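You operate a simulated robot arm through the tools that you are given. There is no shell and no other tool. Be economical: measure what you need, move in short steps, check, and stop when the job is done.

Carry out the task below with a simulated two-armed robot. There is one attempt and no reset: what you move stays moved.

## Task
Hold the froth pan, whisk the milk to a froth and top up the coffee mug.
Fine: mug on the pouring spot, about two thirds full, froth showing; froth whisk and pan go back; spill nothing. Set down upright: coffee mug.

The check looks at the end state, three seconds after you hand in, the way a careful person would. Anything else that was tipped, shoved, dropped, spilled or broken makes it a failure.

## Robot
Two 7-joint arms with two-finger parallel grippers on one trunk, on a base that drives. Base frame: it is fixed to the floor where the robot stands at the start and does not move with it; the origin is under the middle of the robot, x ahead of it, y to its left, z up; the surface under the hand at the start is at about z = 0.9. Readings come in m, rad, newtons and seconds.
The left shoulder is at the start at [0.02, 0.138, 1.444], the right one opposite. With the tool pointing down near the work surface each hand reaches from about 0.1 to 0.4 m from the robot's upright axis, wherever it stands, measured 20 degrees to its own side. Places, roughly: pouring spot [0.1, 0, 0.9]. Payload 1.57 kg a hand.
The tool frame of a hand sits at the grasp point between the pads (the TCP): z along the fingers, y along the line on which they close. The tips reach 0.03 m beyond it. Largest opening 0.08 m; finger width 0.017, thickness 0.012; the body of the gripper, 0.04 by 0.082 m, starts 0.08 m behind the TCP.
Orientation is told as [roll, pitch, yaw] about the base's x, y, z axes, in that order, counted from this pose: with the fingers straight down and closing along the base's y, the tool's x points along the base's -x, its y along +y and its z along -z.

## Interface
- The arms move only by the tool apply_moves. It takes "left_series", "right_series" or both (then of equal length, played together; a hand with none holds still); each is one flat list of numbers, 6 for each row, row after row: the shift along the tool's x, y, z in m, then the turn, a rotation vector about the tool's x, y, z in rad. In form: [x, y, z, wx, wy, wz, x, y, z, wx, wy, wz, ...]. A call has 1 to 12 rows; each row shifts and turns the commanded pose from where the row before left it, along the tool's axes as they then stand. "left_fingers" and "right_fingers" are, for a hand that has rows, the finger opening in m, from 0 to 0.08, set as the call begins (left out, the last holds). A row lasts 0.2 s, in which the tool goes at most 0.05 m and 0.15 rad; a call with a longer step from one row to the next is refused whole, and so is a gripper value outside its range. A pose out of reach is approached as far as the arm can. The call stops where the force on the tool passes 40 N (or 10 N more than at its start, if that is more) or the arm is blocked; 0.2 s more then pass. Each finger travels about 0.045 m/s and halts on what it meets, pressing with about 39 N; the grip force reading is that of the motor and also rises with nothing between the fingers. The clock runs only during rows and for 0.2 s after the last one: add rows that do not move to give the fingers time. It gives the time, the measured TCP pose, the force on the tool (base axes), the opening and the grip force at its end, in the units of the frame above (readings bear some noise), with the torque about the TCP (base axes, N m) and any sound that the robot's microphone picked up, and new pictures: "pictures" is both (left out), scene, wrist or none (wrist: the cameras of the hands that moved).
- Cameras (640 x 400 px; columns grow to the right, rows downward): "scene" is now at [0.182, 0.024, 1.3329]; the picture's right is [0.35, -0.94, 0.00], its down [-0.54, -0.20, -0.82] and it looks along [0.77, 0.29, -0.57] (base axes); focal length 214 px, centre (320, 200). "left" rides on the left gripper at [0.072, 0.007, -0.122] in its tool frame; the picture's right is [-0.09, 1.00, 0.00], its down [-0.84, -0.08, -0.54] and it looks along [-0.54, -0.05, 0.84] (tool axes); focal length 238 px, centre (320, 200). "right" rides on the right gripper at [0.072, -0.007, -0.122] in its tool frame; the picture's right is [0.09, 1.00, 0.00], its down [-0.84, 0.08, -0.54] and it looks along [-0.54, 0.05, 0.84] (tool axes); focal length 238 px, centre (320, 200). There is no depth. A picture from a camera that has moved, and an enlarged one, comes with that camera's place and axes in the base frame and with its lens. The place of the scene camera against the robot may be out by one fixed shift of up to 0.012 m in any direction.
- lift_body(by): slides the trunk up (or, below 0, down) by that many m; the arms and the scene camera ride with it, the base frame stays. It gives what a move gives, with no picture.
- base_move(legs): drives the robot by 1 to 6 legs, each [ahead, left, turn to the left] in m, m and rad, along the robot's own axes; the way and the turn of a leg run together, so that a leg with both is an arc; at most 1.5 m and 3.142 rad a leg. The arms and the cameras ride along, it lands a little off, and it stops where it bumps. It gives what a move gives, and a new picture of the scene camera.
- turn_head(pan, tilt): turns the head with the scene camera to pan (to the left, within 1.047 rad either way) and tilt (down, from -0.506 to 1.204), counted from straight ahead of the robot. It gives what a move gives, and a new picture of the scene camera.
- inspect(camera, box): a new picture of the part [left, top, right, bottom] of that camera's present view, enlarged. It takes no simulated time.
- hand_in(): hands the job in; it is judged then, once.

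Work in short steps. Places have to be worked out from the pictures, the camera data and where the tool is seen: move nearer, look again, correct. Check each grasp and each placing, and mend what went wrong. You have 120 turns and 260 pictures in all, those below and enlarged ones among them. Open the grippers and draw the arms clear of the work before you hand the job in, unless the task says otherwise; then end with one line.

The tools are called after "Request:" by a JSON object that holds its "op" and its "data". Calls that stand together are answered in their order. apply_moves: Moves the arms, as the interface text tells. Its arguments: {"type":"object","properties":{"left_series":{"type":"array"},"left_fingers":{"type":"number"},"right_series":{"type":"array"},"right_fingers":{"type":"number"},"pictures":{"type":"string","enum":["both","scene","wrist","none"]}},"required":[]} The other tools are called the same way: lift_body (by) slides the trunk up or down; base_move (legs) drives the base; turn_head (pan, tilt) turns the head that bears the scene camera; inspect (camera, box) takes an enlarged picture of a part of a camera's view; hand_in () hands the job in.

At the start:

```text
t: 0.0
left_ee_pos: [0.286, 0.3026, 1.309]
left_ee_rot: [0.032, 0.23, 0.019]
left_contact_force: [1.4, 0.9, 1.0]
left_ft_torque: [-0.01, -0.03, -0.03]
left_grip_width: 0.08
left_finger_force: 0.1
right_ee_pos: [0.3254, 0.0041, 1.3179]
right_ee_rot: [0.001, 0.486, -0.002]
right_contact_force: [-0.4, 0.5, -0.5]
right_ft_torque: [-0.01, 0.01, 0.02]
right_grip_width: 0.08
right_finger_force: 0.0
trunk travel left (down, up): [-0.819, 0.421]
robot x, y, heading: [-0.0013, -0.0004, 0.0]
head pan, tilt: [0.361, 0.611]
```

scene: 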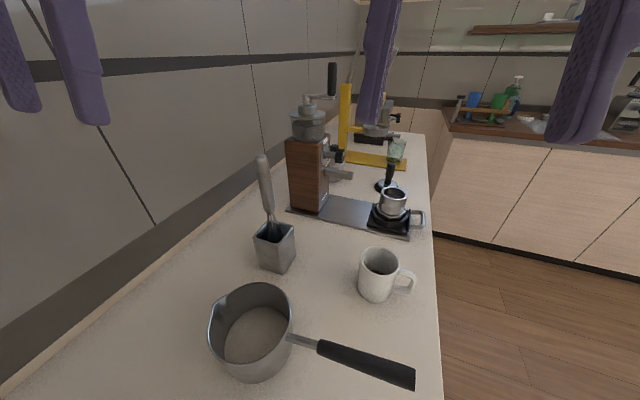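
right: 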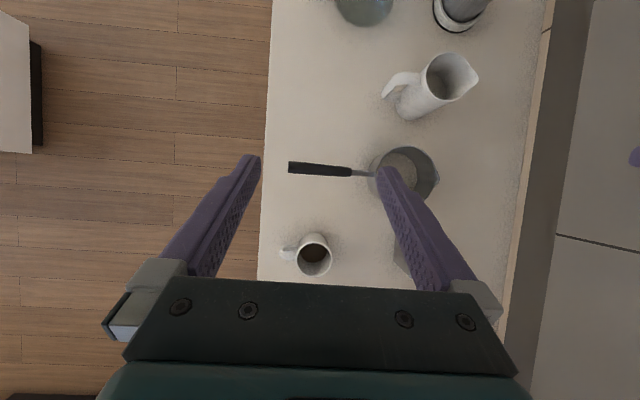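
left: 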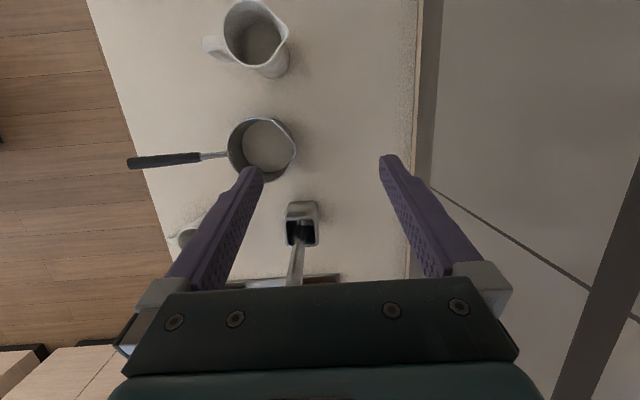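

I'll look around first: tilt the head down to see the pouring spot, jug and pan contents.

Request:
{"op": "turn_head", "data": {"pan": 0.3, "tilt": 1.2}}

Request:
{"op": "inspect", "data": {"camera": "left", "box": [120, 0, 440, 200]}}

Request:
{"op": "inspect", "data": {"camera": "right", "box": [250, 0, 570, 200]}}

```text
t: 1.0
left_ee_pos: [0.2868, 0.302, 1.3073]
left_ee_rot: [0.032, 0.233, 0.018]
left_contact_force: [-0.5, -0.7, 0.6]
left_ft_torque: [0.03, 0.04, -0.04]
left_grip_width: 0.0799
left_finger_force: 0.0
right_ee_pos: [0.3249, 0.0057, 1.318]
right_ee_rot: [0.0, 0.488, -0.005]
right_contact_force: [0.1, -0.2, -0.6]
right_ft_torque: [-0.02, 0.02, -0.02]
right_grip_width: 0.08
right_finger_force: 0.0
trunk travel left (down, up): [-0.819, 0.421]
robot x, y, heading: [0.0019, -0.0011, 0.0]
head pan, tilt: [0.3, 1.201]
camera scene: at [0.1531, 0.0094, 1.2892], right [0.3, -0.96, 0.0], down [-0.89, -0.28, -0.36], along [0.35, 0.11, -0.93], focal length 214 px, centre (320, 200)
```

scene: 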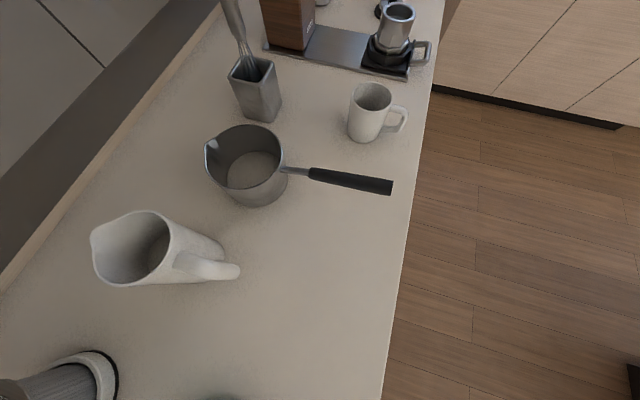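

```text
2.00 times, centred on (280, 100) of left
camera zoom: at [0.2453, 0.3019, 1.4425], right [0.08, 1.0, 0.01], down [0.94, -0.08, 0.33], along [0.33, -0.02, -0.94], focal length 477 px, centre (400, 400)
```

zoom: 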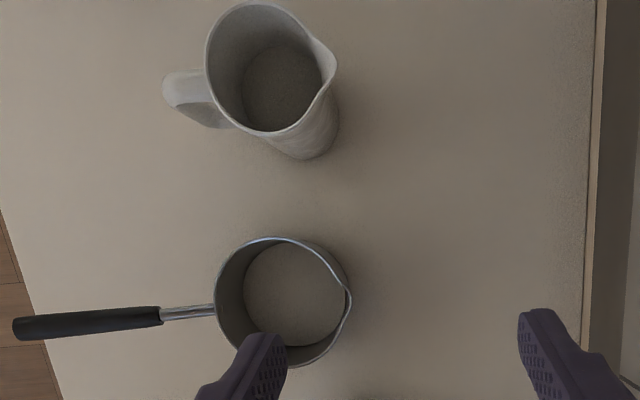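

```text
2.00 times, centred on (410, 100) of right
camera zoom: at [0.3202, -0.002, 1.4583], right [-0.08, 1.0, 0.04], down [0.99, 0.07, 0.09], along [0.08, 0.05, -1.0], focal length 477 px, centre (140, 400)
```

zoom: 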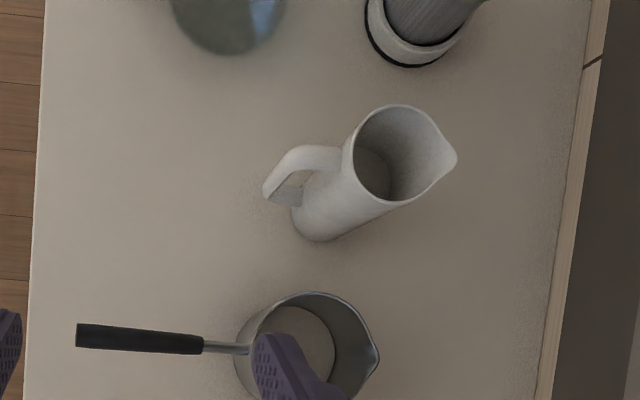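

The pan seems to hold a liquid surface; I'll zoom in on pan, mug and jug to tell which holds milk and how full the mug is.

Request:
{"op": "inspect", "data": {"camera": "scene", "box": [190, 110, 310, 220]}}

Request:
{"op": "inspect", "data": {"camera": "scene", "box": [80, 200, 260, 310]}}

Request:
{"op": "inspect", "data": {"camera": "scene", "box": [330, 0, 450, 150]}}

Request:
{"op": "inspect", "data": {"camera": "right", "box": [270, 210, 370, 290]}}

Request:
{"op": "turn_head", "data": {"pan": 0.3, "tilt": 0.7}}

```text
3.64 times, centred on (250, 165) of scene
camera zoom: at [0.1531, 0.0094, 1.2892], right [0.3, -0.96, 0.0], down [-0.89, -0.28, -0.36], along [0.35, 0.11, -0.93], focal length 780 px, centre (574, 327)
```

zoom: 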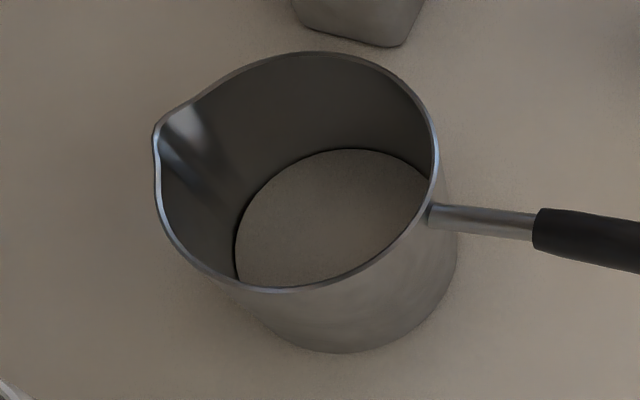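

```text
3.56 times, centred on (170, 255) of scene
camera zoom: at [0.1531, 0.0094, 1.2892], right [0.3, -0.96, 0.0], down [-0.89, -0.28, -0.36], along [0.35, 0.11, -0.93], focal length 763 px, centre (853, 4)
```

zoom: 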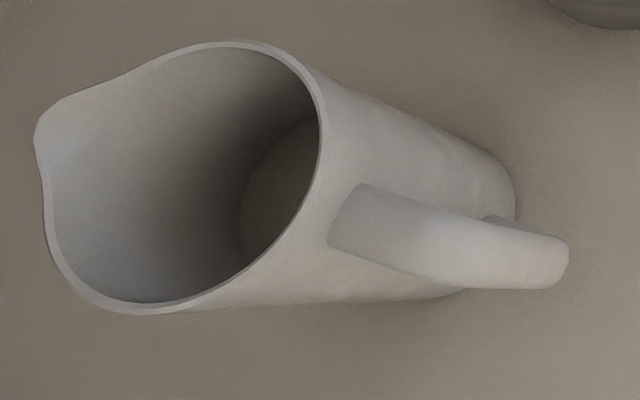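

```text
2.67 times, centred on (390, 75) of scene
camera zoom: at [0.1531, 0.0094, 1.2892], right [0.3, -0.96, 0.0], down [-0.89, -0.28, -0.36], along [0.35, 0.11, -0.93], focal length 572 px, centre (133, 533)
```

zoom: 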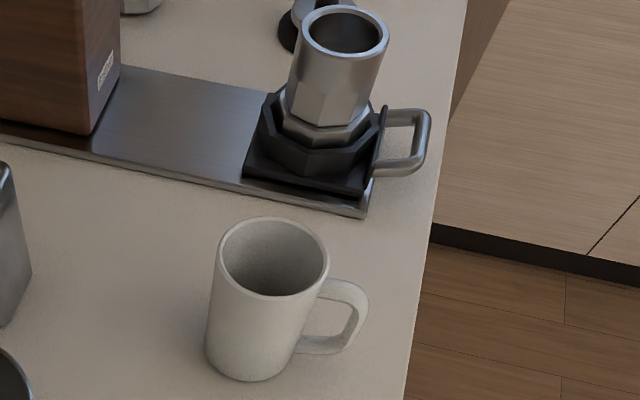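

```text
5.00 times, centred on (320, 250) of right
camera zoom: at [0.3202, -0.002, 1.4583], right [-0.08, 1.0, 0.04], down [0.99, 0.07, 0.09], along [0.08, 0.05, -1.0], focal length 1192 px, centre (320, -50)
```

zoom: 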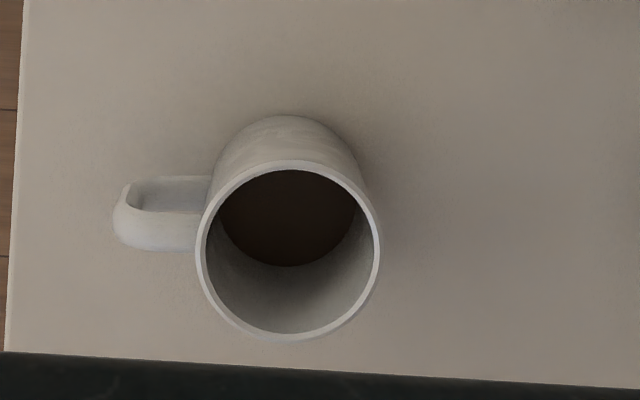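

```text
t: 1.9
left_ee_pos: [0.287, 0.3018, 1.3072]
left_ee_rot: [0.032, 0.234, 0.019]
left_contact_force: [0.5, -0.1, -0.3]
left_ft_torque: [0.03, 0.01, 0.02]
left_grip_width: 0.0803
left_finger_force: 0.0
right_ee_pos: [0.326, 0.0061, 1.3179]
right_ee_rot: [0.0, 0.49, -0.004]
right_contact_force: [0.1, -0.3, 0.2]
right_ft_torque: [0.01, -0.02, 0.01]
right_grip_width: 0.08
right_finger_force: 0.0
trunk travel left (down, up): [-0.819, 0.421]
robot x, y, heading: [0.0005, 0.0026, 0.004]
head pan, tilt: [0.3, 0.7]
camera scene: at [0.1808, 0.0179, 1.3251], right [0.3, -0.96, 0.0], down [-0.62, -0.19, -0.76], along [0.73, 0.23, -0.64], focal length 214 px, centre (320, 200)
```

scene: 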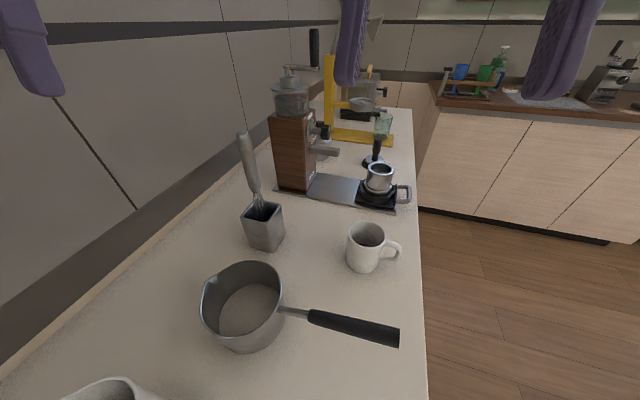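

The pan holds the milk, the mug holds coffee near [0.478, 0.016] (rim z≈1.0, ø≈0.072), and the jug looks empty. The mug has to go to [0.1, 0]; it is a bit far to reach, so I drive ahead a little first, with the arms high.

Request:
{"op": "base_move", "data": {"legs": [[0.13, 0.05, 0]]}}

```text
t: 3.2
left_ee_pos: [0.4147, 0.352, 1.307]
left_ee_rot: [0.031, 0.234, 0.019]
left_contact_force: [0.0, 0.7, -0.7]
left_ft_torque: [-0.04, 0.02, 0.03]
left_grip_width: 0.0799
left_finger_force: 0.0
right_ee_pos: [0.4538, 0.0563, 1.3168]
right_ee_rot: [-0.001, 0.487, -0.004]
right_contact_force: [0.0, 0.0, -0.1]
right_ft_torque: [-0.01, 0.01, -0.02]
right_grip_width: 0.08
right_finger_force: 0.1
trunk travel left (down, up): [-0.819, 0.421]
robot x, y, heading: [0.1259, 0.0514, 0.003]
head pan, tilt: [0.3, 0.7]
camera scene: at [0.3098, 0.0679, 1.3252], right [0.3, -0.96, 0.0], down [-0.62, -0.19, -0.76], along [0.73, 0.23, -0.64], focal length 214 px, centre (320, 200)
```

scene: 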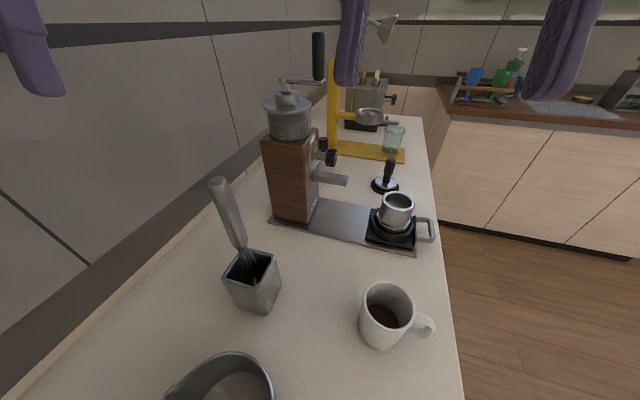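

Drive landed fine. Now I turn the right tool to point straight down with the fingers closing along x (yaw +90°), high above everything.

Request:
{"op": "apply_moves", "data": {"right_series": [0, 0, 0, 0, -0.122, 0, 0, 0, 0, 0, -0.122, 0, 0, 0, 0, 0, -0.122, 0, 0, 0, 0, 0, -0.121, 0, 0, 0, 0, 0, 0, -0.145, 0, 0, 0, 0, 0, -0.145, 0, 0, 0, 0, 0, -0.145, 0, 0, 0, 0, 0, -0.145, 0, 0, 0, 0, 0, -0.145, 0, 0, 0, 0, 0, -0.145, 0, 0, 0, 0, 0, -0.145], "pictures": "none"}}

Request:
{"op": "apply_moves", "data": {"right_series": [0, 0, 0, 0, 0, -0.139, 0, 0, 0, 0, 0, -0.139, 0, 0, 0, 0, 0, -0.139, 0, 0, 0, 0, 0, -0.139, 0, 0, 0, 0, 0, 0], "pictures": "both"}}

```text
t: 5.6
left_ee_pos: [0.4141, 0.3513, 1.3075]
left_ee_rot: [0.03, 0.235, 0.021]
left_contact_force: [1.6, -0.1, 0.1]
left_ft_torque: [0.0, 0.01, -0.02]
left_grip_width: 0.0799
left_finger_force: 0.0
right_ee_pos: [0.4502, 0.0581, 1.3101]
right_ee_rot: [0.01, 0.018, 1.025]
right_contact_force: [-0.2, -0.3, 0.8]
right_ft_torque: [0.0, 0.0, -0.02]
right_grip_width: 0.0799
right_finger_force: 0.0
trunk travel left (down, up): [-0.819, 0.421]
robot x, y, heading: [0.1301, 0.051, -0.004]
head pan, tilt: [0.3, 0.7]
```

```text
t: 6.8
left_ee_pos: [0.4146, 0.3509, 1.3071]
left_ee_rot: [0.031, 0.234, 0.018]
left_contact_force: [-0.7, 0.4, 0.0]
left_ft_torque: [0.02, -0.01, 0.03]
left_grip_width: 0.08
left_finger_force: 0.0
right_ee_pos: [0.433, 0.0208, 1.3186]
right_ee_rot: [-0.005, 0.001, 1.346]
right_contact_force: [0.9, 0.4, -0.6]
right_ft_torque: [0.01, 0.02, 0.0]
right_grip_width: 0.0801
right_finger_force: 0.2
right hand out of reach, approached as far as the arm can: row 2, 3, 4
trunk travel left (down, up): [-0.819, 0.421]
robot x, y, heading: [0.1277, 0.0491, -0.005]
head pan, tilt: [0.3, 0.7]
camera scene: at [0.3098, 0.068, 1.3252], right [0.3, -0.96, 0.0], down [-0.62, -0.19, -0.76], along [0.73, 0.23, -0.64], focal length 214 px, centre (320, 200)
camera right: at [0.4243, -0.0515, 1.4398], right [-0.99, 0.13, 0.0], down [0.11, 0.83, 0.54], along [0.07, 0.53, -0.84], focal length 238 px, centre (320, 200)
```

scene: 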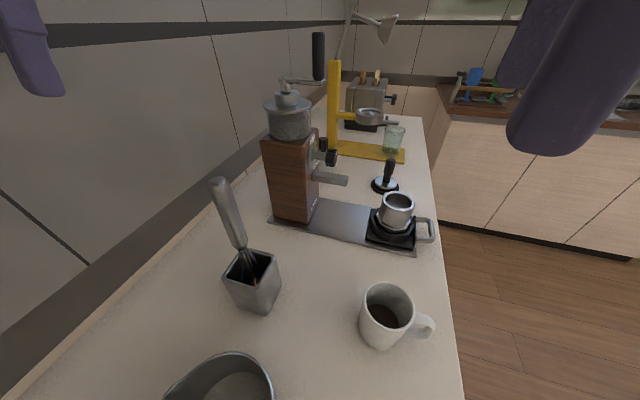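
right: 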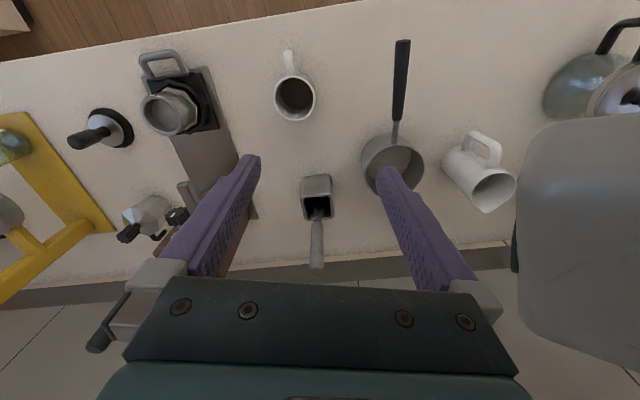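

The yaw ran into a limit at this height. I lower the hand 0.16 m (still above the mug rim) and see whether it settles.

Request:
{"op": "apply_moves", "data": {"right_series": [0, 0, 0.04, 0, 0, 0, 0, 0, 0.04, 0, 0, 0, 0, 0, 0.04, 0, 0, 0, 0, 0, 0.04, 0, 0, 0, 0, 0, 0, 0, 0, 0], "pictures": "none"}}

```text
t: 8.0
left_ee_pos: [0.4151, 0.3511, 1.3088]
left_ee_rot: [0.032, 0.237, 0.018]
left_contact_force: [0.0, -0.4, -0.4]
left_ft_torque: [0.0, 0.01, 0.01]
left_grip_width: 0.0798
left_finger_force: 0.1
right_ee_pos: [0.4336, 0.0197, 1.1581]
right_ee_rot: [-0.003, 0.001, 1.348]
right_contact_force: [-0.5, 0.0, 0.1]
right_ft_torque: [0.01, -0.03, 0.01]
right_grip_width: 0.0803
right_finger_force: 0.1
trunk travel left (down, up): [-0.819, 0.421]
robot x, y, heading: [0.1269, 0.0527, -0.0]
head pan, tilt: [0.3, 0.7]
```

The commanded pose now matches the measured one. I finish the yaw and look at the mug with the wrist camera.

Request:
{"op": "apply_moves", "data": {"right_series": [0, 0, 0, 0, 0, -0.112, 0, 0, 0, 0, 0, -0.112, 0, -0.022, 0, 0, 0, 0, 0, -0.022, 0, 0, 0, 0, 0, 0, 0, 0, 0, 0], "pictures": "wrist"}}

```text
t: 9.2
left_ee_pos: [0.4146, 0.3502, 1.3081]
left_ee_rot: [0.031, 0.235, 0.019]
left_contact_force: [-0.5, 0.6, 0.2]
left_ft_torque: [0.02, -0.03, -0.03]
left_grip_width: 0.0801
left_finger_force: 0.0
right_ee_pos: [0.3559, -0.0266, 1.1953]
right_ee_rot: [0.038, 0.006, 1.578]
right_contact_force: [-0.8, 1.0, -0.4]
right_ft_torque: [0.0, -0.04, 0.04]
right_grip_width: 0.0801
right_finger_force: 0.1
right hand out of reach, approached as far as the arm can: row 1, 2, 3, 4
trunk travel left (down, up): [-0.819, 0.421]
robot x, y, heading: [0.1278, 0.0523, -0.001]
head pan, tilt: [0.3, 0.7]
camera right: at [0.369, -0.099, 1.318], right [-0.99, -0.1, 0.04], down [-0.06, 0.84, 0.54], along [-0.09, 0.53, -0.84], focal length 238 px, centre (320, 200)
```

right: 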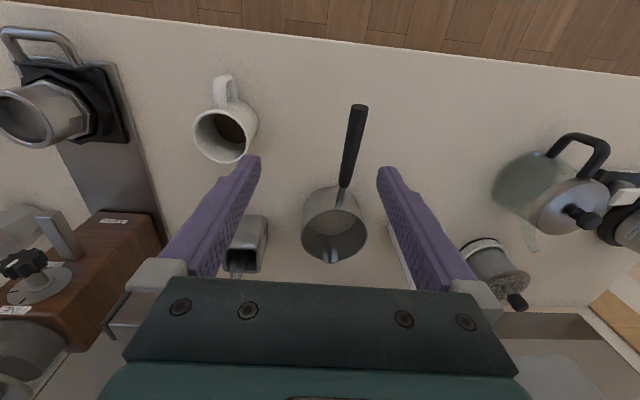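

Yaw near 90° is at the arm's limit out there, so I'll grasp the mug with yaw ≈1.0 (the fingers still clear the handle). I turn back to 1.0 and move above the mug.

Request:
{"op": "apply_moves", "data": {"right_series": [0, 0, 0, 0.038, 0, 0.142, 0, 0, 0, 0, 0, 0.142, 0, 0, 0, 0, 0, 0.142, 0, 0, 0, 0, 0, 0.142, -0.0254, -0.0201, 0.011, 0, 0, 0, -0.0254, -0.0201, 0.011, 0, 0, 0, -0.0254, -0.0201, 0.011, 0, 0, 0, -0.0254, -0.0201, 0.011, 0, 0, 0, 0, 0, 0, 0, 0, 0], "pictures": "wrist"}}

```text
t: 11.2
left_ee_pos: [0.4141, 0.3502, 1.3084]
left_ee_rot: [0.032, 0.235, 0.02]
left_contact_force: [0.0, -0.8, -0.4]
left_ft_torque: [0.02, -0.01, 0.0]
left_grip_width: 0.0797
left_finger_force: 0.1
right_ee_pos: [0.4918, 0.0109, 1.1643]
right_ee_rot: [-0.036, -0.016, 1.003]
right_contact_force: [0.2, 0.9, -0.7]
right_ft_torque: [-0.02, -0.01, -0.01]
right_grip_width: 0.0802
right_finger_force: 0.0
trunk travel left (down, up): [-0.819, 0.421]
robot x, y, heading: [0.127, 0.0511, -0.002]
head pan, tilt: [0.3, 0.7]
camera right: at [0.4543, -0.0521, 1.2859], right [-0.89, 0.46, -0.04], down [0.36, 0.75, 0.55], along [0.28, 0.48, -0.83], focal length 238 px, centre (320, 200)
```

right: 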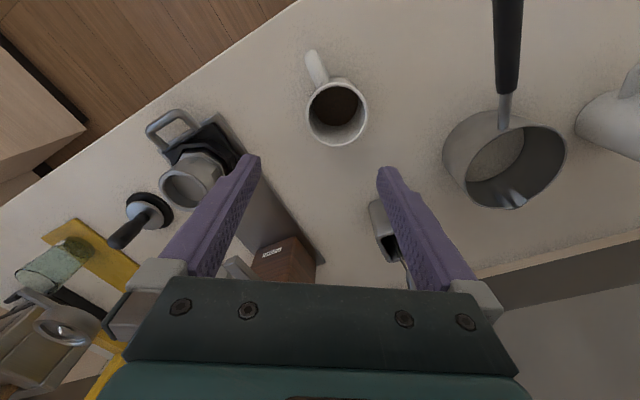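

Ray through the rim gives the mug at about [0.478, 0.013]. I straighten the tool, centre over the mug and go down to just above the rim.

Request:
{"op": "apply_moves", "data": {"right_series": [0.005, 0.0132, 0, -0.036, 0.016, 0, 0, 0, 0.035, 0, 0, 0, 0, 0, 0.035, 0, 0, 0, 0, 0, 0.03, 0, 0, 0, 0, 0, 0, 0, 0, 0], "pictures": "wrist"}}

```text
t: 12.4
left_ee_pos: [0.4156, 0.3511, 1.308]
left_ee_rot: [0.031, 0.236, 0.018]
left_contact_force: [-0.5, -0.6, 0.2]
left_ft_torque: [0.02, 0.01, -0.01]
left_grip_width: 0.0797
left_finger_force: 0.0
right_ee_pos: [0.4781, 0.0152, 1.064]
right_ee_rot: [-0.002, -0.003, 1.002]
right_contact_force: [0.8, 0.4, 0.5]
right_ft_torque: [0.0, -0.03, 0.02]
right_grip_width: 0.0799
right_finger_force: 0.1
trunk travel left (down, up): [-0.819, 0.421]
robot x, y, heading: [0.1279, 0.0521, -0.0]
head pan, tilt: [0.3, 0.7]
camera right: at [0.4457, -0.0498, 1.1861], right [-0.89, 0.46, 0.0], down [0.38, 0.75, 0.54], along [0.25, 0.48, -0.84], focal length 238 px, centre (320, 200)
```

right: 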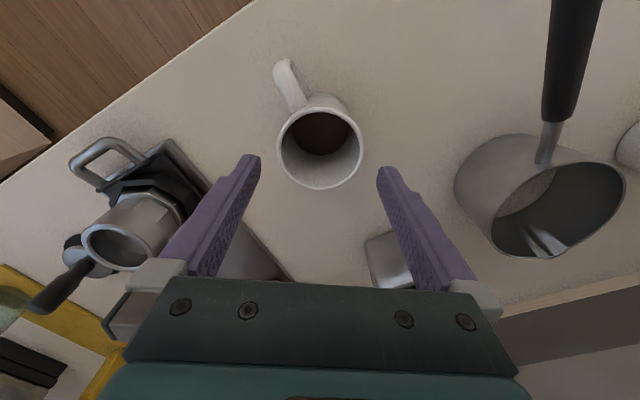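

Laterally well centred (within ~1 mm). I descend slowly around the mug to TCP z≈0.955.

Request:
{"op": "apply_moves", "data": {"right_series": [0.0025, -0.001, 0.01, 0, 0, 0, 0, 0, 0.015, 0, 0, 0, 0, 0, 0.015, 0, 0, 0, 0, 0, 0.015, 0, 0, 0, 0, 0, 0.015, 0, 0, 0, 0, 0, 0.015, 0, 0, 0, 0, 0, 0.015, 0, 0, 0, 0, 0, 0.008, 0, 0, 0, 0, 0, 0, 0, 0, 0], "pictures": "both"}}

```text
t: 14.4
left_ee_pos: [0.4141, 0.352, 1.3068]
left_ee_rot: [0.03, 0.235, 0.019]
left_contact_force: [0.2, -0.1, 0.2]
left_ft_torque: [0.02, 0.0, -0.03]
left_grip_width: 0.0801
left_finger_force: 0.0
right_ee_pos: [0.4788, 0.012, 1.0324]
right_ee_rot: [-0.001, 0.001, 1.001]
right_contact_force: [0.3, -0.2, -0.1]
right_ft_torque: [0.02, -0.01, 0.02]
right_grip_width: 0.0797
right_finger_force: 0.1
right hand out of reach, approached as far as the arm can: row 3, 4, 5, 6, 7, 8
trunk travel left (down, up): [-0.819, 0.421]
robot x, y, heading: [0.1344, 0.0519, -0.002]
head pan, tilt: [0.3, 0.7]
camera scene: at [0.3098, 0.068, 1.3252], right [0.3, -0.96, 0.0], down [-0.62, -0.19, -0.76], along [0.73, 0.23, -0.64], focal length 214 px, centre (320, 200)
camera right: at [0.4458, -0.0529, 1.1542], right [-0.89, 0.46, 0.0], down [0.39, 0.75, 0.54], along [0.25, 0.48, -0.84], focal length 238 px, centre (320, 200)
```

scene: 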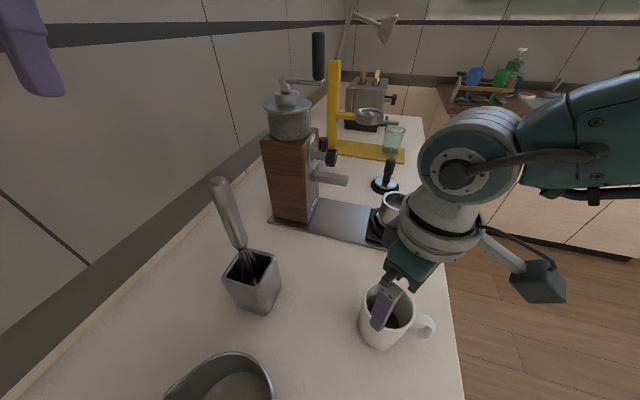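
right: 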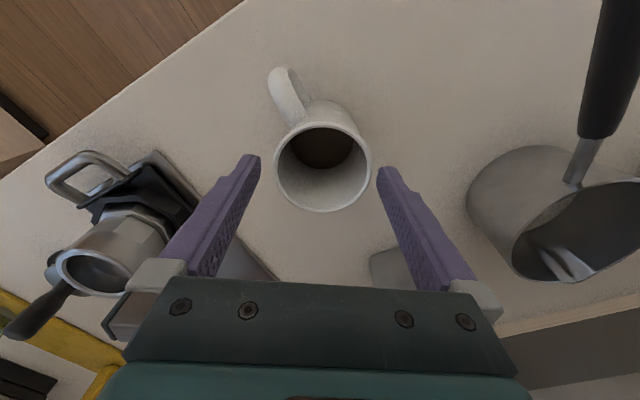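

The arm can't go lower from this trunk height, so I nudge sideways 1.5 mm to centre and lower the trunk instead.

Request:
{"op": "apply_moves", "data": {"right_series": [0.001, 0.0015, 0, 0, 0, 0, 0, 0, 0, 0, 0, 0], "pictures": "none"}}

Request:
{"op": "lift_body", "data": {"by": -0.035}}

Request:
{"op": "inspect", "data": {"camera": "right", "box": [220, 80, 420, 240]}}

```text
t: 15.0
left_ee_pos: [0.415, 0.3506, 1.3074]
left_ee_rot: [0.031, 0.235, 0.019]
left_contact_force: [1.1, 0.5, 0.5]
left_ft_torque: [0.01, -0.02, 0.0]
left_grip_width: 0.0802
left_finger_force: 0.0
right_ee_pos: [0.4765, 0.0112, 1.0334]
right_ee_rot: [-0.001, 0.001, 1.001]
right_contact_force: [0.1, 0.6, -1.0]
right_ft_torque: [0.0, 0.0, 0.0]
right_grip_width: 0.08
right_finger_force: 0.0
trunk travel left (down, up): [-0.819, 0.421]
robot x, y, heading: [0.1318, 0.0492, -0.004]
head pan, tilt: [0.3, 0.7]
```

```text
t: 15.8
left_ee_pos: [0.4145, 0.3505, 1.273]
left_ee_rot: [0.031, 0.235, 0.018]
left_contact_force: [-0.2, -0.4, -0.5]
left_ft_torque: [-0.02, 0.02, -0.01]
left_grip_width: 0.0797
left_finger_force: 0.1
right_ee_pos: [0.4766, 0.0123, 0.9977]
right_ee_rot: [-0.001, -0.001, 1.003]
right_contact_force: [-0.5, -0.9, 0.6]
right_ft_torque: [0.0, 0.02, 0.02]
right_grip_width: 0.0798
right_finger_force: 0.0
trunk travel left (down, up): [-0.784, 0.456]
robot x, y, heading: [0.1308, 0.0495, 0.003]
head pan, tilt: [0.3, 0.7]
```

```text
2.50 times, centred on (320, 160) of right
camera zoom: at [0.4443, -0.0527, 1.1192], right [-0.89, 0.46, 0.0], down [0.38, 0.75, 0.54], along [0.25, 0.48, -0.84], focal length 596 px, centre (320, 300)
```

zoom: 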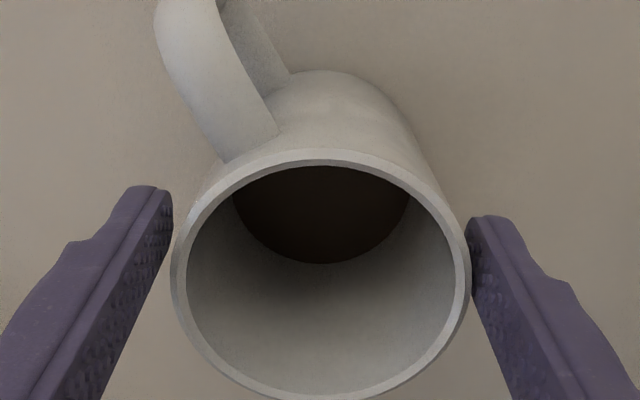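

Centred and no contact. Lower the rest of the way, to TCP z≈0.95.

Request:
{"op": "lift_body", "data": {"by": -0.045}}

Request:
{"op": "apply_moves", "data": {"right_series": [0.003, 0, 0, 0, 0, 0, 0, 0, 0, 0, 0, 0, 0, 0, 0, 0, 0, 0, 0, 0, 0, 0, 0, 0], "right_fingers": 0.06, "pictures": "both"}}

```text
t: 16.7
left_ee_pos: [0.4152, 0.3511, 1.2278]
left_ee_rot: [0.031, 0.235, 0.02]
left_contact_force: [0.7, -0.1, 0.0]
left_ft_torque: [-0.02, 0.0, 0.01]
left_grip_width: 0.0798
left_finger_force: 0.1
right_ee_pos: [0.4775, 0.0119, 0.9528]
right_ee_rot: [-0.001, -0.003, 1.002]
right_contact_force: [0.3, 0.0, 0.8]
right_ft_torque: [0.01, 0.0, -0.02]
right_grip_width: 0.0798
right_finger_force: 0.1
trunk travel left (down, up): [-0.739, 0.501]
robot x, y, heading: [0.1279, 0.0496, 0.002]
head pan, tilt: [0.3, 0.7]
```

```text
t: 17.7
left_ee_pos: [0.4139, 0.3505, 1.2268]
left_ee_rot: [0.032, 0.234, 0.02]
left_contact_force: [0.9, -0.7, 0.6]
left_ft_torque: [0.0, 0.01, -0.01]
left_grip_width: 0.08
left_finger_force: 0.1
right_ee_pos: [0.4749, 0.0087, 0.953]
right_ee_rot: [-0.002, 0.0, 1.003]
right_contact_force: [-0.2, -0.7, -2.0]
right_ft_torque: [-0.05, -0.01, 0.0]
right_grip_width: 0.0707
right_finger_force: 38.5
trunk travel left (down, up): [-0.739, 0.501]
robot x, y, heading: [0.1287, 0.0492, -0.002]
head pan, tilt: [0.3, 0.7]
camera scene: at [0.3097, 0.0679, 1.2451], right [0.3, -0.96, 0.0], down [-0.62, -0.19, -0.76], along [0.73, 0.23, -0.64], focal length 214 px, centre (320, 200)
camera right: at [0.4425, -0.0554, 1.0741], right [-0.89, 0.46, 0.0], down [0.38, 0.75, 0.54], along [0.25, 0.48, -0.84], focal length 238 px, centre (320, 200)
```

scene: 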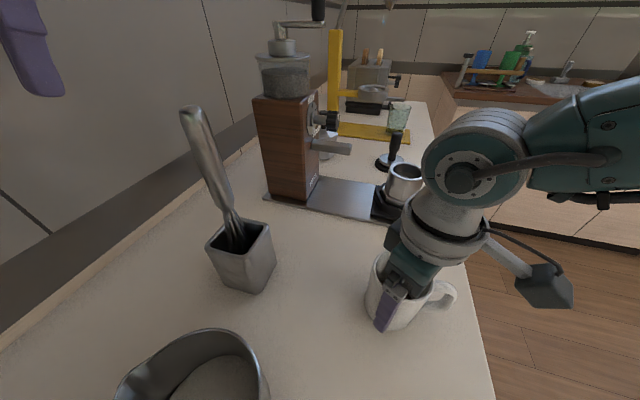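
right: 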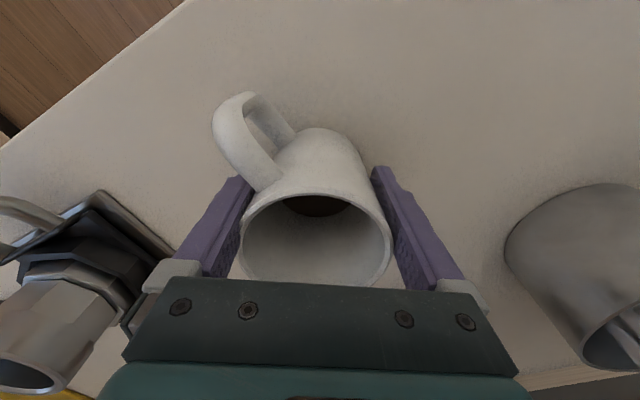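

Mug gripped by its body (opening 0.0707). Lift it 0.15 m with the trunk, clear of the pan handle.

Request:
{"op": "lift_body", "data": {"by": 0.15}}

Request:
{"op": "base_move", "data": {"legs": [[-0.1, 0, 0]]}}

Request:
{"op": "inspect", "data": {"camera": "right", "box": [120, 80, 640, 400]}}

```text
t: 19.5
left_ee_pos: [0.4158, 0.3504, 1.3775]
left_ee_rot: [0.031, 0.236, 0.019]
left_contact_force: [0.9, -0.4, 0.3]
left_ft_torque: [0.01, -0.01, 0.01]
left_grip_width: 0.0798
left_finger_force: 0.1
right_ee_pos: [0.4737, 0.0097, 1.1026]
right_ee_rot: [-0.002, 0.0, 1.002]
right_contact_force: [0.3, 0.0, -3.1]
right_ft_torque: [0.03, 0.05, 0.01]
right_grip_width: 0.0703
right_finger_force: 38.7
trunk travel left (down, up): [-0.889, 0.351]
robot x, y, heading: [0.1265, 0.0494, -0.0]
head pan, tilt: [0.3, 0.7]
```

```text
t: 20.6
left_ee_pos: [0.3166, 0.3512, 1.3777]
left_ee_rot: [0.03, 0.235, 0.016]
left_contact_force: [0.0, -0.2, 0.2]
left_ft_torque: [0.01, -0.03, 0.0]
left_grip_width: 0.0801
left_finger_force: 0.0
right_ee_pos: [0.3742, 0.0083, 1.1036]
right_ee_rot: [-0.001, -0.002, 1.001]
right_contact_force: [0.0, -0.6, -4.2]
right_ft_torque: [0.0, 0.03, -0.04]
right_grip_width: 0.0703
right_finger_force: 39.0
trunk travel left (down, up): [-0.889, 0.351]
robot x, y, heading: [0.0265, 0.0482, -0.003]
head pan, tilt: [0.3, 0.7]
camera scene: at [0.2109, 0.0679, 1.3951], right [0.3, -0.96, 0.0], down [-0.62, -0.19, -0.76], along [0.73, 0.23, -0.64], focal length 214 px, centre (320, 200)
```

scene: 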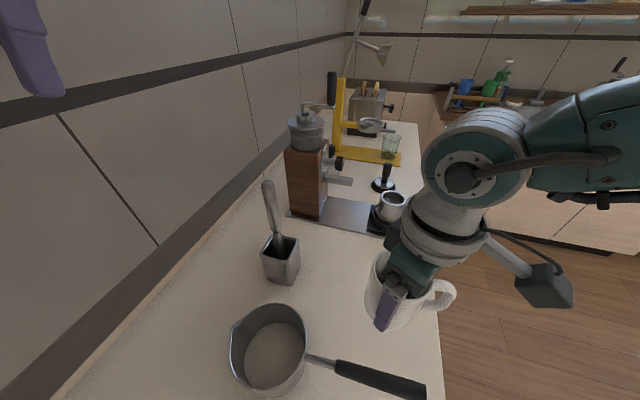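

```text
1.23 times, centred on (380, 240) of right
camera zoom: at [0.3438, -0.0554, 1.2242], right [-0.89, 0.46, 0.0], down [0.39, 0.75, 0.54], along [0.25, 0.48, -0.84], focal length 293 px, centre (246, 151)
```

zoom: 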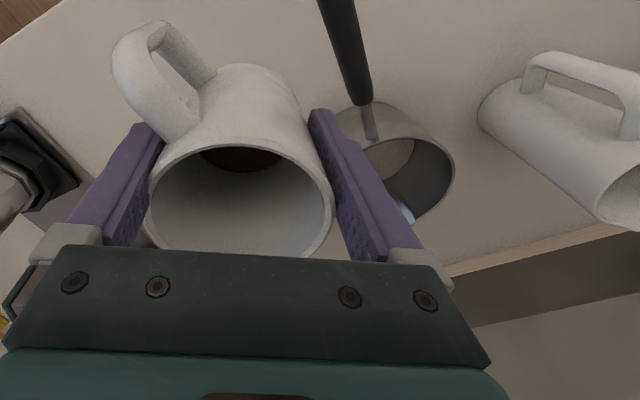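

The drive is smooth and the mug is level. Continue back so the mug is over [0.1, 0].

Request:
{"op": "base_move", "data": {"legs": [[-0.14, -0.004, 0], [-0.134, -0.004, 0]]}}

Request:
{"op": "inspect", "data": {"camera": "right", "box": [0, 0, 640, 400]}}

```text
t: 22.9
left_ee_pos: [0.042, 0.3434, 1.3774]
left_ee_rot: [0.032, 0.236, 0.018]
left_contact_force: [-0.1, -0.2, 0.1]
left_ft_torque: [0.02, 0.04, -0.01]
left_grip_width: 0.08
left_finger_force: 0.1
right_ee_pos: [0.1018, 0.002, 1.1034]
right_ee_rot: [-0.001, -0.002, 1.002]
right_contact_force: [0.0, 0.2, -2.3]
right_ft_torque: [0.0, 0.06, 0.0]
right_grip_width: 0.0701
right_finger_force: 38.8
trunk travel left (down, up): [-0.889, 0.351]
robot x, y, heading: [-0.2477, 0.0432, 0.004]
head pan, tilt: [0.3, 0.7]
camera scene: at [-0.0639, 0.0602, 1.3951], right [0.3, -0.96, 0.0], down [-0.62, -0.19, -0.76], along [0.73, 0.23, -0.64], focal length 214 px, centre (320, 200)
```

scene: 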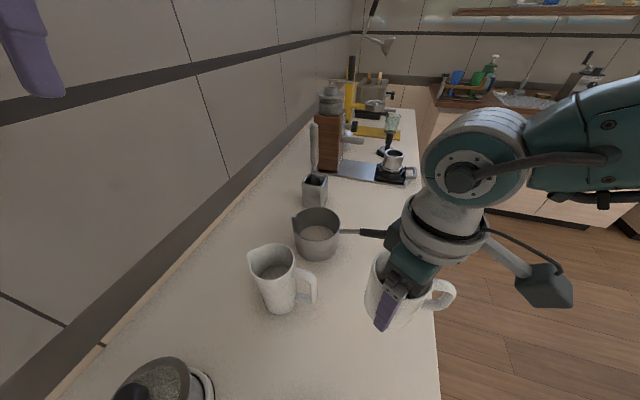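

```text
1.00 times, centred on (320, 200) of right (not enlarged: the box is as wide or as high as the picture)
camera zoom: at [0.0691, -0.0631, 1.2243], right [-0.89, 0.46, 0.0], down [0.38, 0.75, 0.54], along [0.25, 0.48, -0.84], focal length 238 px, centre (320, 200)
```

zoom: 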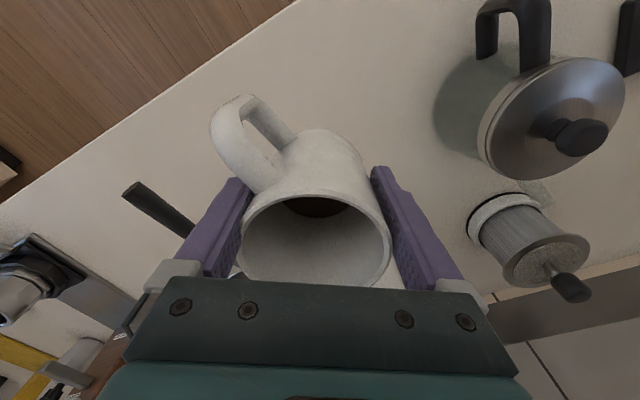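

Mug is over [0.102, 0.002]. Lower to the counter.

Request:
{"op": "lift_body", "data": {"by": -0.147}}

Request:
{"op": "lift_body", "data": {"by": -0.003}}

Request:
{"op": "inspect", "data": {"camera": "scene", "box": [300, 180, 520, 400]}}

```text
t: 24.6
left_ee_pos: [0.0407, 0.3426, 1.2295]
left_ee_rot: [0.031, 0.235, 0.019]
left_contact_force: [0.3, -0.2, 0.2]
left_ft_torque: [-0.04, 0.03, 0.02]
left_grip_width: 0.0798
left_finger_force: 0.1
right_ee_pos: [0.1012, 0.0016, 0.956]
right_ee_rot: [-0.001, -0.002, 1.001]
right_contact_force: [0.1, -0.3, -4.1]
right_ft_torque: [0.03, 0.04, -0.02]
right_grip_width: 0.0701
right_finger_force: 39.1
trunk travel left (down, up): [-0.742, 0.498]
robot x, y, heading: [-0.2461, 0.0402, -0.0]
head pan, tilt: [0.3, 0.7]
```

```text
t: 25.1
left_ee_pos: [0.041, 0.3431, 1.227]
left_ee_rot: [0.032, 0.235, 0.017]
left_contact_force: [-0.6, 0.3, 0.2]
left_ft_torque: [-0.03, 0.0, -0.01]
left_grip_width: 0.0801
left_finger_force: 0.2
right_ee_pos: [0.101, 0.0008, 0.9524]
right_ee_rot: [-0.001, -0.002, 1.002]
right_contact_force: [0.0, 0.5, -2.8]
right_ft_torque: [0.01, 0.05, 0.0]
right_grip_width: 0.0701
right_finger_force: 38.7
trunk travel left (down, up): [-0.739, 0.501]
robot x, y, heading: [-0.2448, 0.0429, -0.002]
head pan, tilt: [0.3, 0.7]
```

```text
1.82 times, centred on (410, 290) of scene
camera zoom: at [-0.0639, 0.0602, 1.2451], right [0.3, -0.96, 0.0], down [-0.62, -0.19, -0.76], along [0.73, 0.23, -0.64], focal length 390 px, centre (156, 36)
```

zoom: 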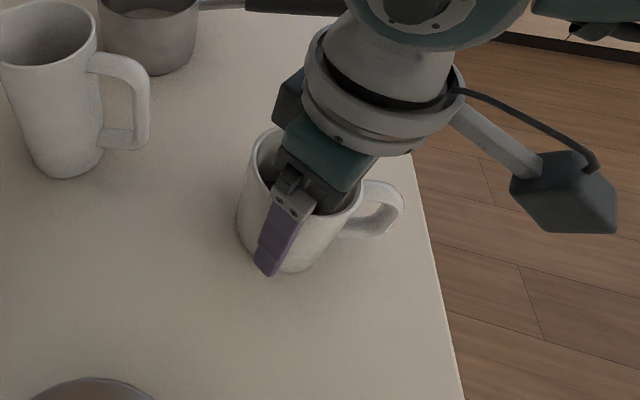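

Force isn't clearly showing contact yet; lower another 2 mm.

Request:
{"op": "lift_body", "data": {"by": -0.002}}

```text
t: 25.6
left_ee_pos: [0.0406, 0.3431, 1.2253]
left_ee_rot: [0.031, 0.237, 0.017]
left_contact_force: [0.3, 0.0, 0.3]
left_ft_torque: [0.03, 0.0, -0.03]
left_grip_width: 0.08
left_finger_force: 0.1
right_ee_pos: [0.1012, 0.0023, 0.9529]
right_ee_rot: [-0.002, -0.003, 1.002]
right_contact_force: [-9.2, -0.4, 22.5]
right_ft_torque: [-0.22, -0.2, -0.13]
right_grip_width: 0.0701
right_finger_force: 38.7
trunk travel left (down, up): [-0.737, 0.503]
robot x, y, heading: [-0.2453, 0.0403, 0.002]
head pan, tilt: [0.3, 0.7]
```

Contact with the counter (22 N up). Release and check before rising.

Request:
{"op": "apply_moves", "data": {"right_series": [0, 0, 0, 0, 0, 0, 0, 0, 0, 0, 0, 0, 0, 0, 0, 0, 0, 0], "right_fingers": 0.08, "pictures": "wrist"}}

Request:
{"op": "lift_body", "data": {"by": 0.09}}

Request:
{"op": "inspect", "data": {"camera": "right", "box": [160, 50, 480, 290]}}

```text
t: 26.4
left_ee_pos: [0.0409, 0.3427, 1.2252]
left_ee_rot: [0.034, 0.237, 0.017]
left_contact_force: [0.4, 0.2, -0.2]
left_ft_torque: [0.01, 0.0, 0.02]
left_grip_width: 0.0802
left_finger_force: 0.1
right_ee_pos: [0.1013, 0.0006, 0.9511]
right_ee_rot: [0.0, 0.0, 1.003]
right_contact_force: [-0.5, 0.9, 0.3]
right_ft_torque: [-0.01, 0.02, 0.04]
right_grip_width: 0.0799
right_finger_force: 0.0
trunk travel left (down, up): [-0.737, 0.503]
robot x, y, heading: [-0.2429, 0.0423, 0.0]
head pan, tilt: [0.3, 0.7]
camera right: at [0.0693, -0.0631, 1.0723], right [-0.89, 0.46, 0.0], down [0.38, 0.75, 0.54], along [0.25, 0.48, -0.84], focal length 238 px, centre (320, 200)
```

right: 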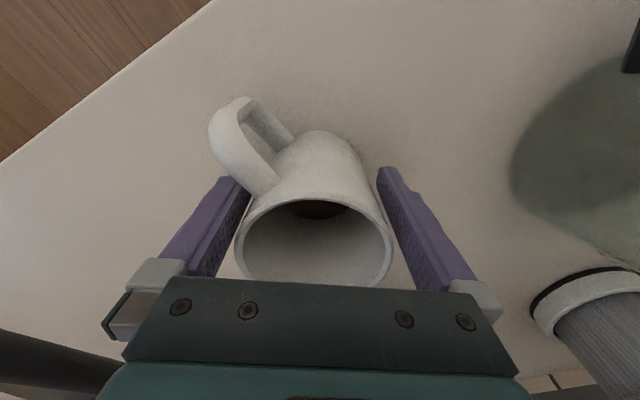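

```text
t: 27.7
left_ee_pos: [0.0411, 0.3423, 1.3157]
left_ee_rot: [0.033, 0.235, 0.019]
left_contact_force: [0.0, 0.3, 0.7]
left_ft_torque: [-0.01, -0.04, -0.01]
left_grip_width: 0.0799
left_finger_force: 0.0
right_ee_pos: [0.102, 0.0013, 1.0407]
right_ee_rot: [-0.002, -0.001, 1.002]
right_contact_force: [-0.1, -1.0, -0.6]
right_ft_torque: [0.01, 0.02, 0.01]
right_grip_width: 0.08
right_finger_force: 0.1
trunk travel left (down, up): [-0.827, 0.413]
robot x, y, heading: [-0.2454, 0.0409, 0.002]
head pan, tilt: [0.3, 0.7]
```

```text
1.67 times, centred on (320, 170) of right
camera zoom: at [0.0692, -0.0631, 1.1624], right [-0.89, 0.46, 0.0], down [0.38, 0.75, 0.54], along [0.25, 0.48, -0.84], focal length 397 px, centre (320, 250)
```

zoom: 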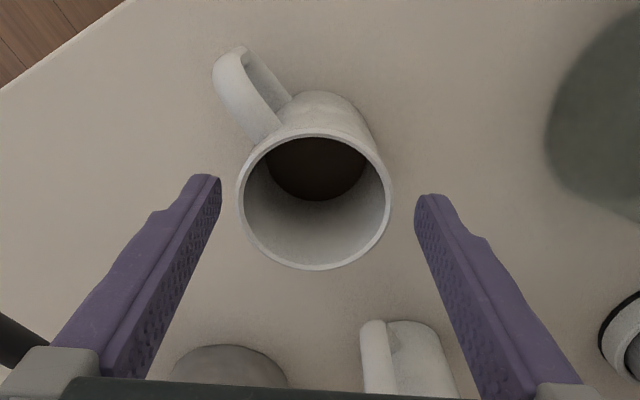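

Mug stands on the spot. Next: raise the trunk and drive back ahead to work on the pan and whisk.

Request:
{"op": "lift_body", "data": {"by": 0.11}}

Request:
{"op": "base_move", "data": {"legs": [[0.27, 0.01, 0]]}}

Request:
{"op": "turn_head", "data": {"pan": 0.3, "tilt": 0.9}}

```text
t: 29.1
left_ee_pos: [0.0419, 0.3431, 1.4257]
left_ee_rot: [0.033, 0.237, 0.018]
left_contact_force: [-0.5, 0.1, -0.1]
left_ft_torque: [0.02, 0.02, 0.03]
left_grip_width: 0.0801
left_finger_force: 0.0
right_ee_pos: [0.1014, 0.0, 1.151]
right_ee_rot: [-0.004, -0.002, 1.002]
right_contact_force: [-0.4, -0.2, 0.2]
right_ft_torque: [0.0, -0.01, 0.01]
right_grip_width: 0.0802
right_finger_force: 0.0
trunk travel left (down, up): [-0.937, 0.303]
robot x, y, heading: [-0.2471, 0.0446, 0.002]
head pan, tilt: [0.3, 0.7]
```

```text
t: 31.0
left_ee_pos: [0.312, 0.352, 1.4258]
left_ee_rot: [0.031, 0.235, 0.02]
left_contact_force: [0.4, 0.1, 1.0]
left_ft_torque: [-0.01, 0.01, -0.01]
left_grip_width: 0.0798
left_finger_force: 0.0
right_ee_pos: [0.371, 0.0116, 1.1502]
right_ee_rot: [-0.003, -0.002, 1.0]
right_contact_force: [0.3, 0.4, -0.6]
right_ft_torque: [0.01, -0.01, -0.02]
right_grip_width: 0.0797
right_finger_force: 0.0
trunk travel left (down, up): [-0.937, 0.303]
robot x, y, heading: [0.0245, 0.0482, -0.006]
head pan, tilt: [0.3, 0.7]
camera scene: at [0.2067, 0.0699, 1.4432], right [0.29, -0.96, 0.0], down [-0.62, -0.19, -0.76], along [0.73, 0.23, -0.64], focal length 214 px, centre (320, 200)
```

scene: 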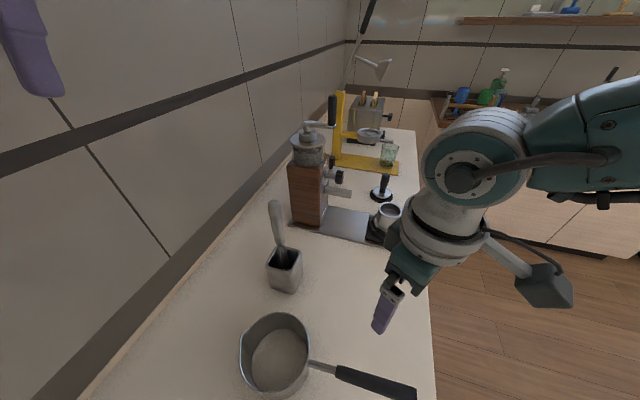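

```text
t: 31.7
left_ee_pos: [0.312, 0.3537, 1.4259]
left_ee_rot: [0.032, 0.238, 0.018]
left_contact_force: [-0.3, 0.5, -0.2]
left_ft_torque: [-0.02, 0.03, -0.03]
left_grip_width: 0.08
left_finger_force: 0.1
right_ee_pos: [0.372, 0.0116, 1.1515]
right_ee_rot: [-0.001, -0.001, 1.002]
right_contact_force: [0.4, 0.4, -0.1]
right_ft_torque: [-0.03, 0.0, -0.01]
right_grip_width: 0.0802
right_finger_force: 0.0
trunk travel left (down, up): [-0.937, 0.303]
robot x, y, heading: [0.0236, 0.0536, -0.005]
head pan, tilt: [0.3, 0.901]
camera scene: at [0.1977, 0.0671, 1.4271], right [0.29, -0.96, 0.0], down [-0.75, -0.23, -0.62], along [0.59, 0.18, -0.78], focal length 214 px, centre (320, 200)
```

scene: 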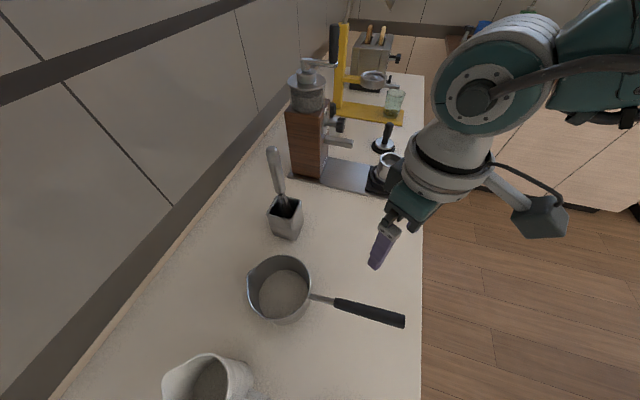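

Pan handle runs nearly along y at x≈0.308, from y≈0.07 to -0.06. I'll take it with the right hand, fingers closing along x and the hand tilted in from -y (leaving room to tilt for pouring). First get over it and turn.

Request:
{"op": "apply_moves", "data": {"right_series": [0.0315, 0.0045, 0, 0, 0, 0, 0.0315, 0.0045, 0, 0, 0, 0, 0.0315, 0.0045, 0, 0, 0, 0, 0, 0, 0, 0, 0, -0.1425, 0, 0, 0, 0, 0, -0.1425, 0, 0, 0, 0, 0, -0.1425, 0, 0, 0, 0, 0, -0.1425, 0, 0, 0, 0, -0.15, 0, 0, 0, 0, 0, -0.15, 0, 0, 0, 0, 0, -0.15, 0, 0, 0, 0, 0, -0.15, 0], "pictures": "both"}}

```text
t: 34.1
left_ee_pos: [0.3119, 0.3525, 1.4254]
left_ee_rot: [0.031, 0.235, 0.02]
left_contact_force: [0.2, 0.8, -0.5]
left_ft_torque: [0.0, 0.01, -0.01]
left_grip_width: 0.08
left_finger_force: 0.1
right_ee_pos: [0.2999, -0.0517, 1.1519]
right_ee_rot: [-0.025, -0.578, 1.478]
right_contact_force: [0.4, -0.3, 0.2]
right_ft_torque: [0.02, 0.01, 0.01]
right_grip_width: 0.0802
right_finger_force: 0.0
right hand out of reach, approached as far as the arm can: row 7, 9, 10, 11
trunk travel left (down, up): [-0.937, 0.303]
robot x, y, heading: [0.0264, 0.0507, -0.006]
head pan, tilt: [0.3, 0.901]
camera scene: at [0.1977, 0.0671, 1.427], right [0.29, -0.96, 0.0], down [-0.75, -0.23, -0.62], along [0.59, 0.18, -0.78], focal length 214 px, centre (320, 200)
camera right: at [0.2924, -0.1786, 1.2151], right [-1.0, 0.03, -0.07], down [-0.05, 0.41, 0.91], along [0.06, 0.91, -0.41], focal length 238 px, centre (320, 200)
```

scene: 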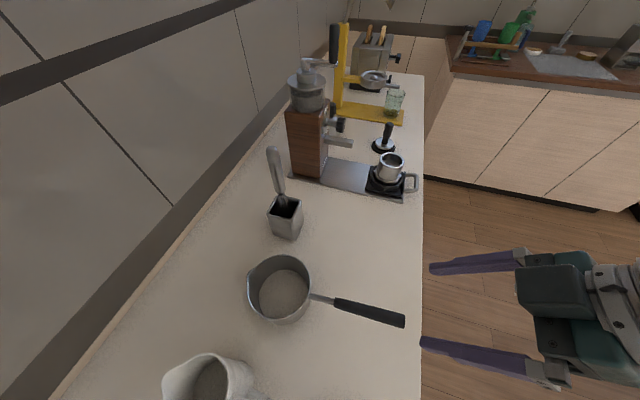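
right: 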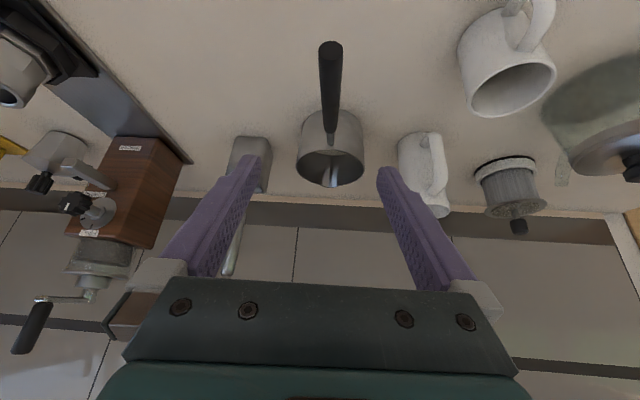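

Good orientation, but yaw is ~8° short of the handle's direction. A small base turn to the left gives exactly that.

Request:
{"op": "base_move", "data": {"legs": [[0, 0, 0.13]]}}

Request:
{"op": "inspect", "data": {"camera": "right", "box": [220, 0, 460, 220]}}

```text
t: 35.3
left_ee_pos: [0.2733, 0.3793, 1.4234]
left_ee_rot: [0.034, 0.241, 0.131]
left_contact_force: [-0.2, -0.5, 0.4]
left_ft_torque: [0.0, 0.0, 0.01]
left_grip_width: 0.08
left_finger_force: 0.0
right_ee_pos: [0.3116, -0.0208, 1.1531]
right_ee_rot: [-0.026, -0.573, 1.608]
right_contact_force: [-0.3, -1.1, 0.7]
right_ft_torque: [0.01, 0.02, -0.02]
right_grip_width: 0.0799
right_finger_force: 0.0
trunk travel left (down, up): [-0.937, 0.303]
robot x, y, heading: [0.0295, 0.0519, 0.126]
head pan, tilt: [0.3, 0.901]
stopped in leg 1: the robot was blocked; the commanded pose is now the measured one
camera scene: at [0.1944, 0.0855, 1.4269], right [0.42, -0.91, 0.0], down [-0.71, -0.33, -0.62], along [0.56, 0.26, -0.78], focal length 214 px, centre (320, 200)
```

scene: 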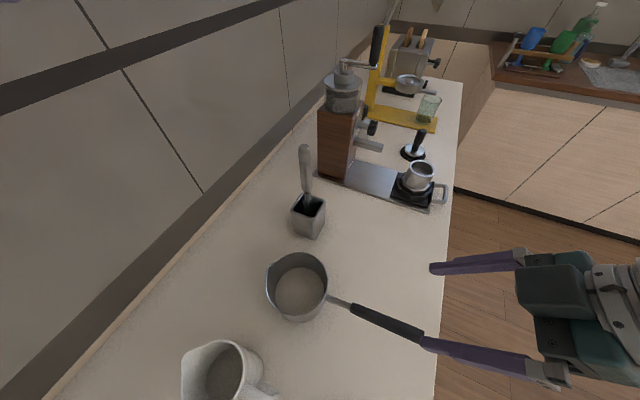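

```text
1.82 times, centred on (340, 110) of right
camera zoom: at [0.321, -0.1467, 1.2155], right [-0.99, -0.1, -0.07], down [-0.1, 0.41, 0.91], along [-0.06, 0.91, -0.41], focal length 433 px, centre (284, 364)
```

zoom: 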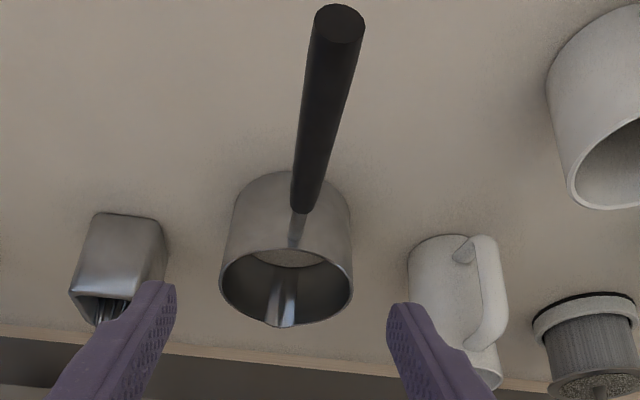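

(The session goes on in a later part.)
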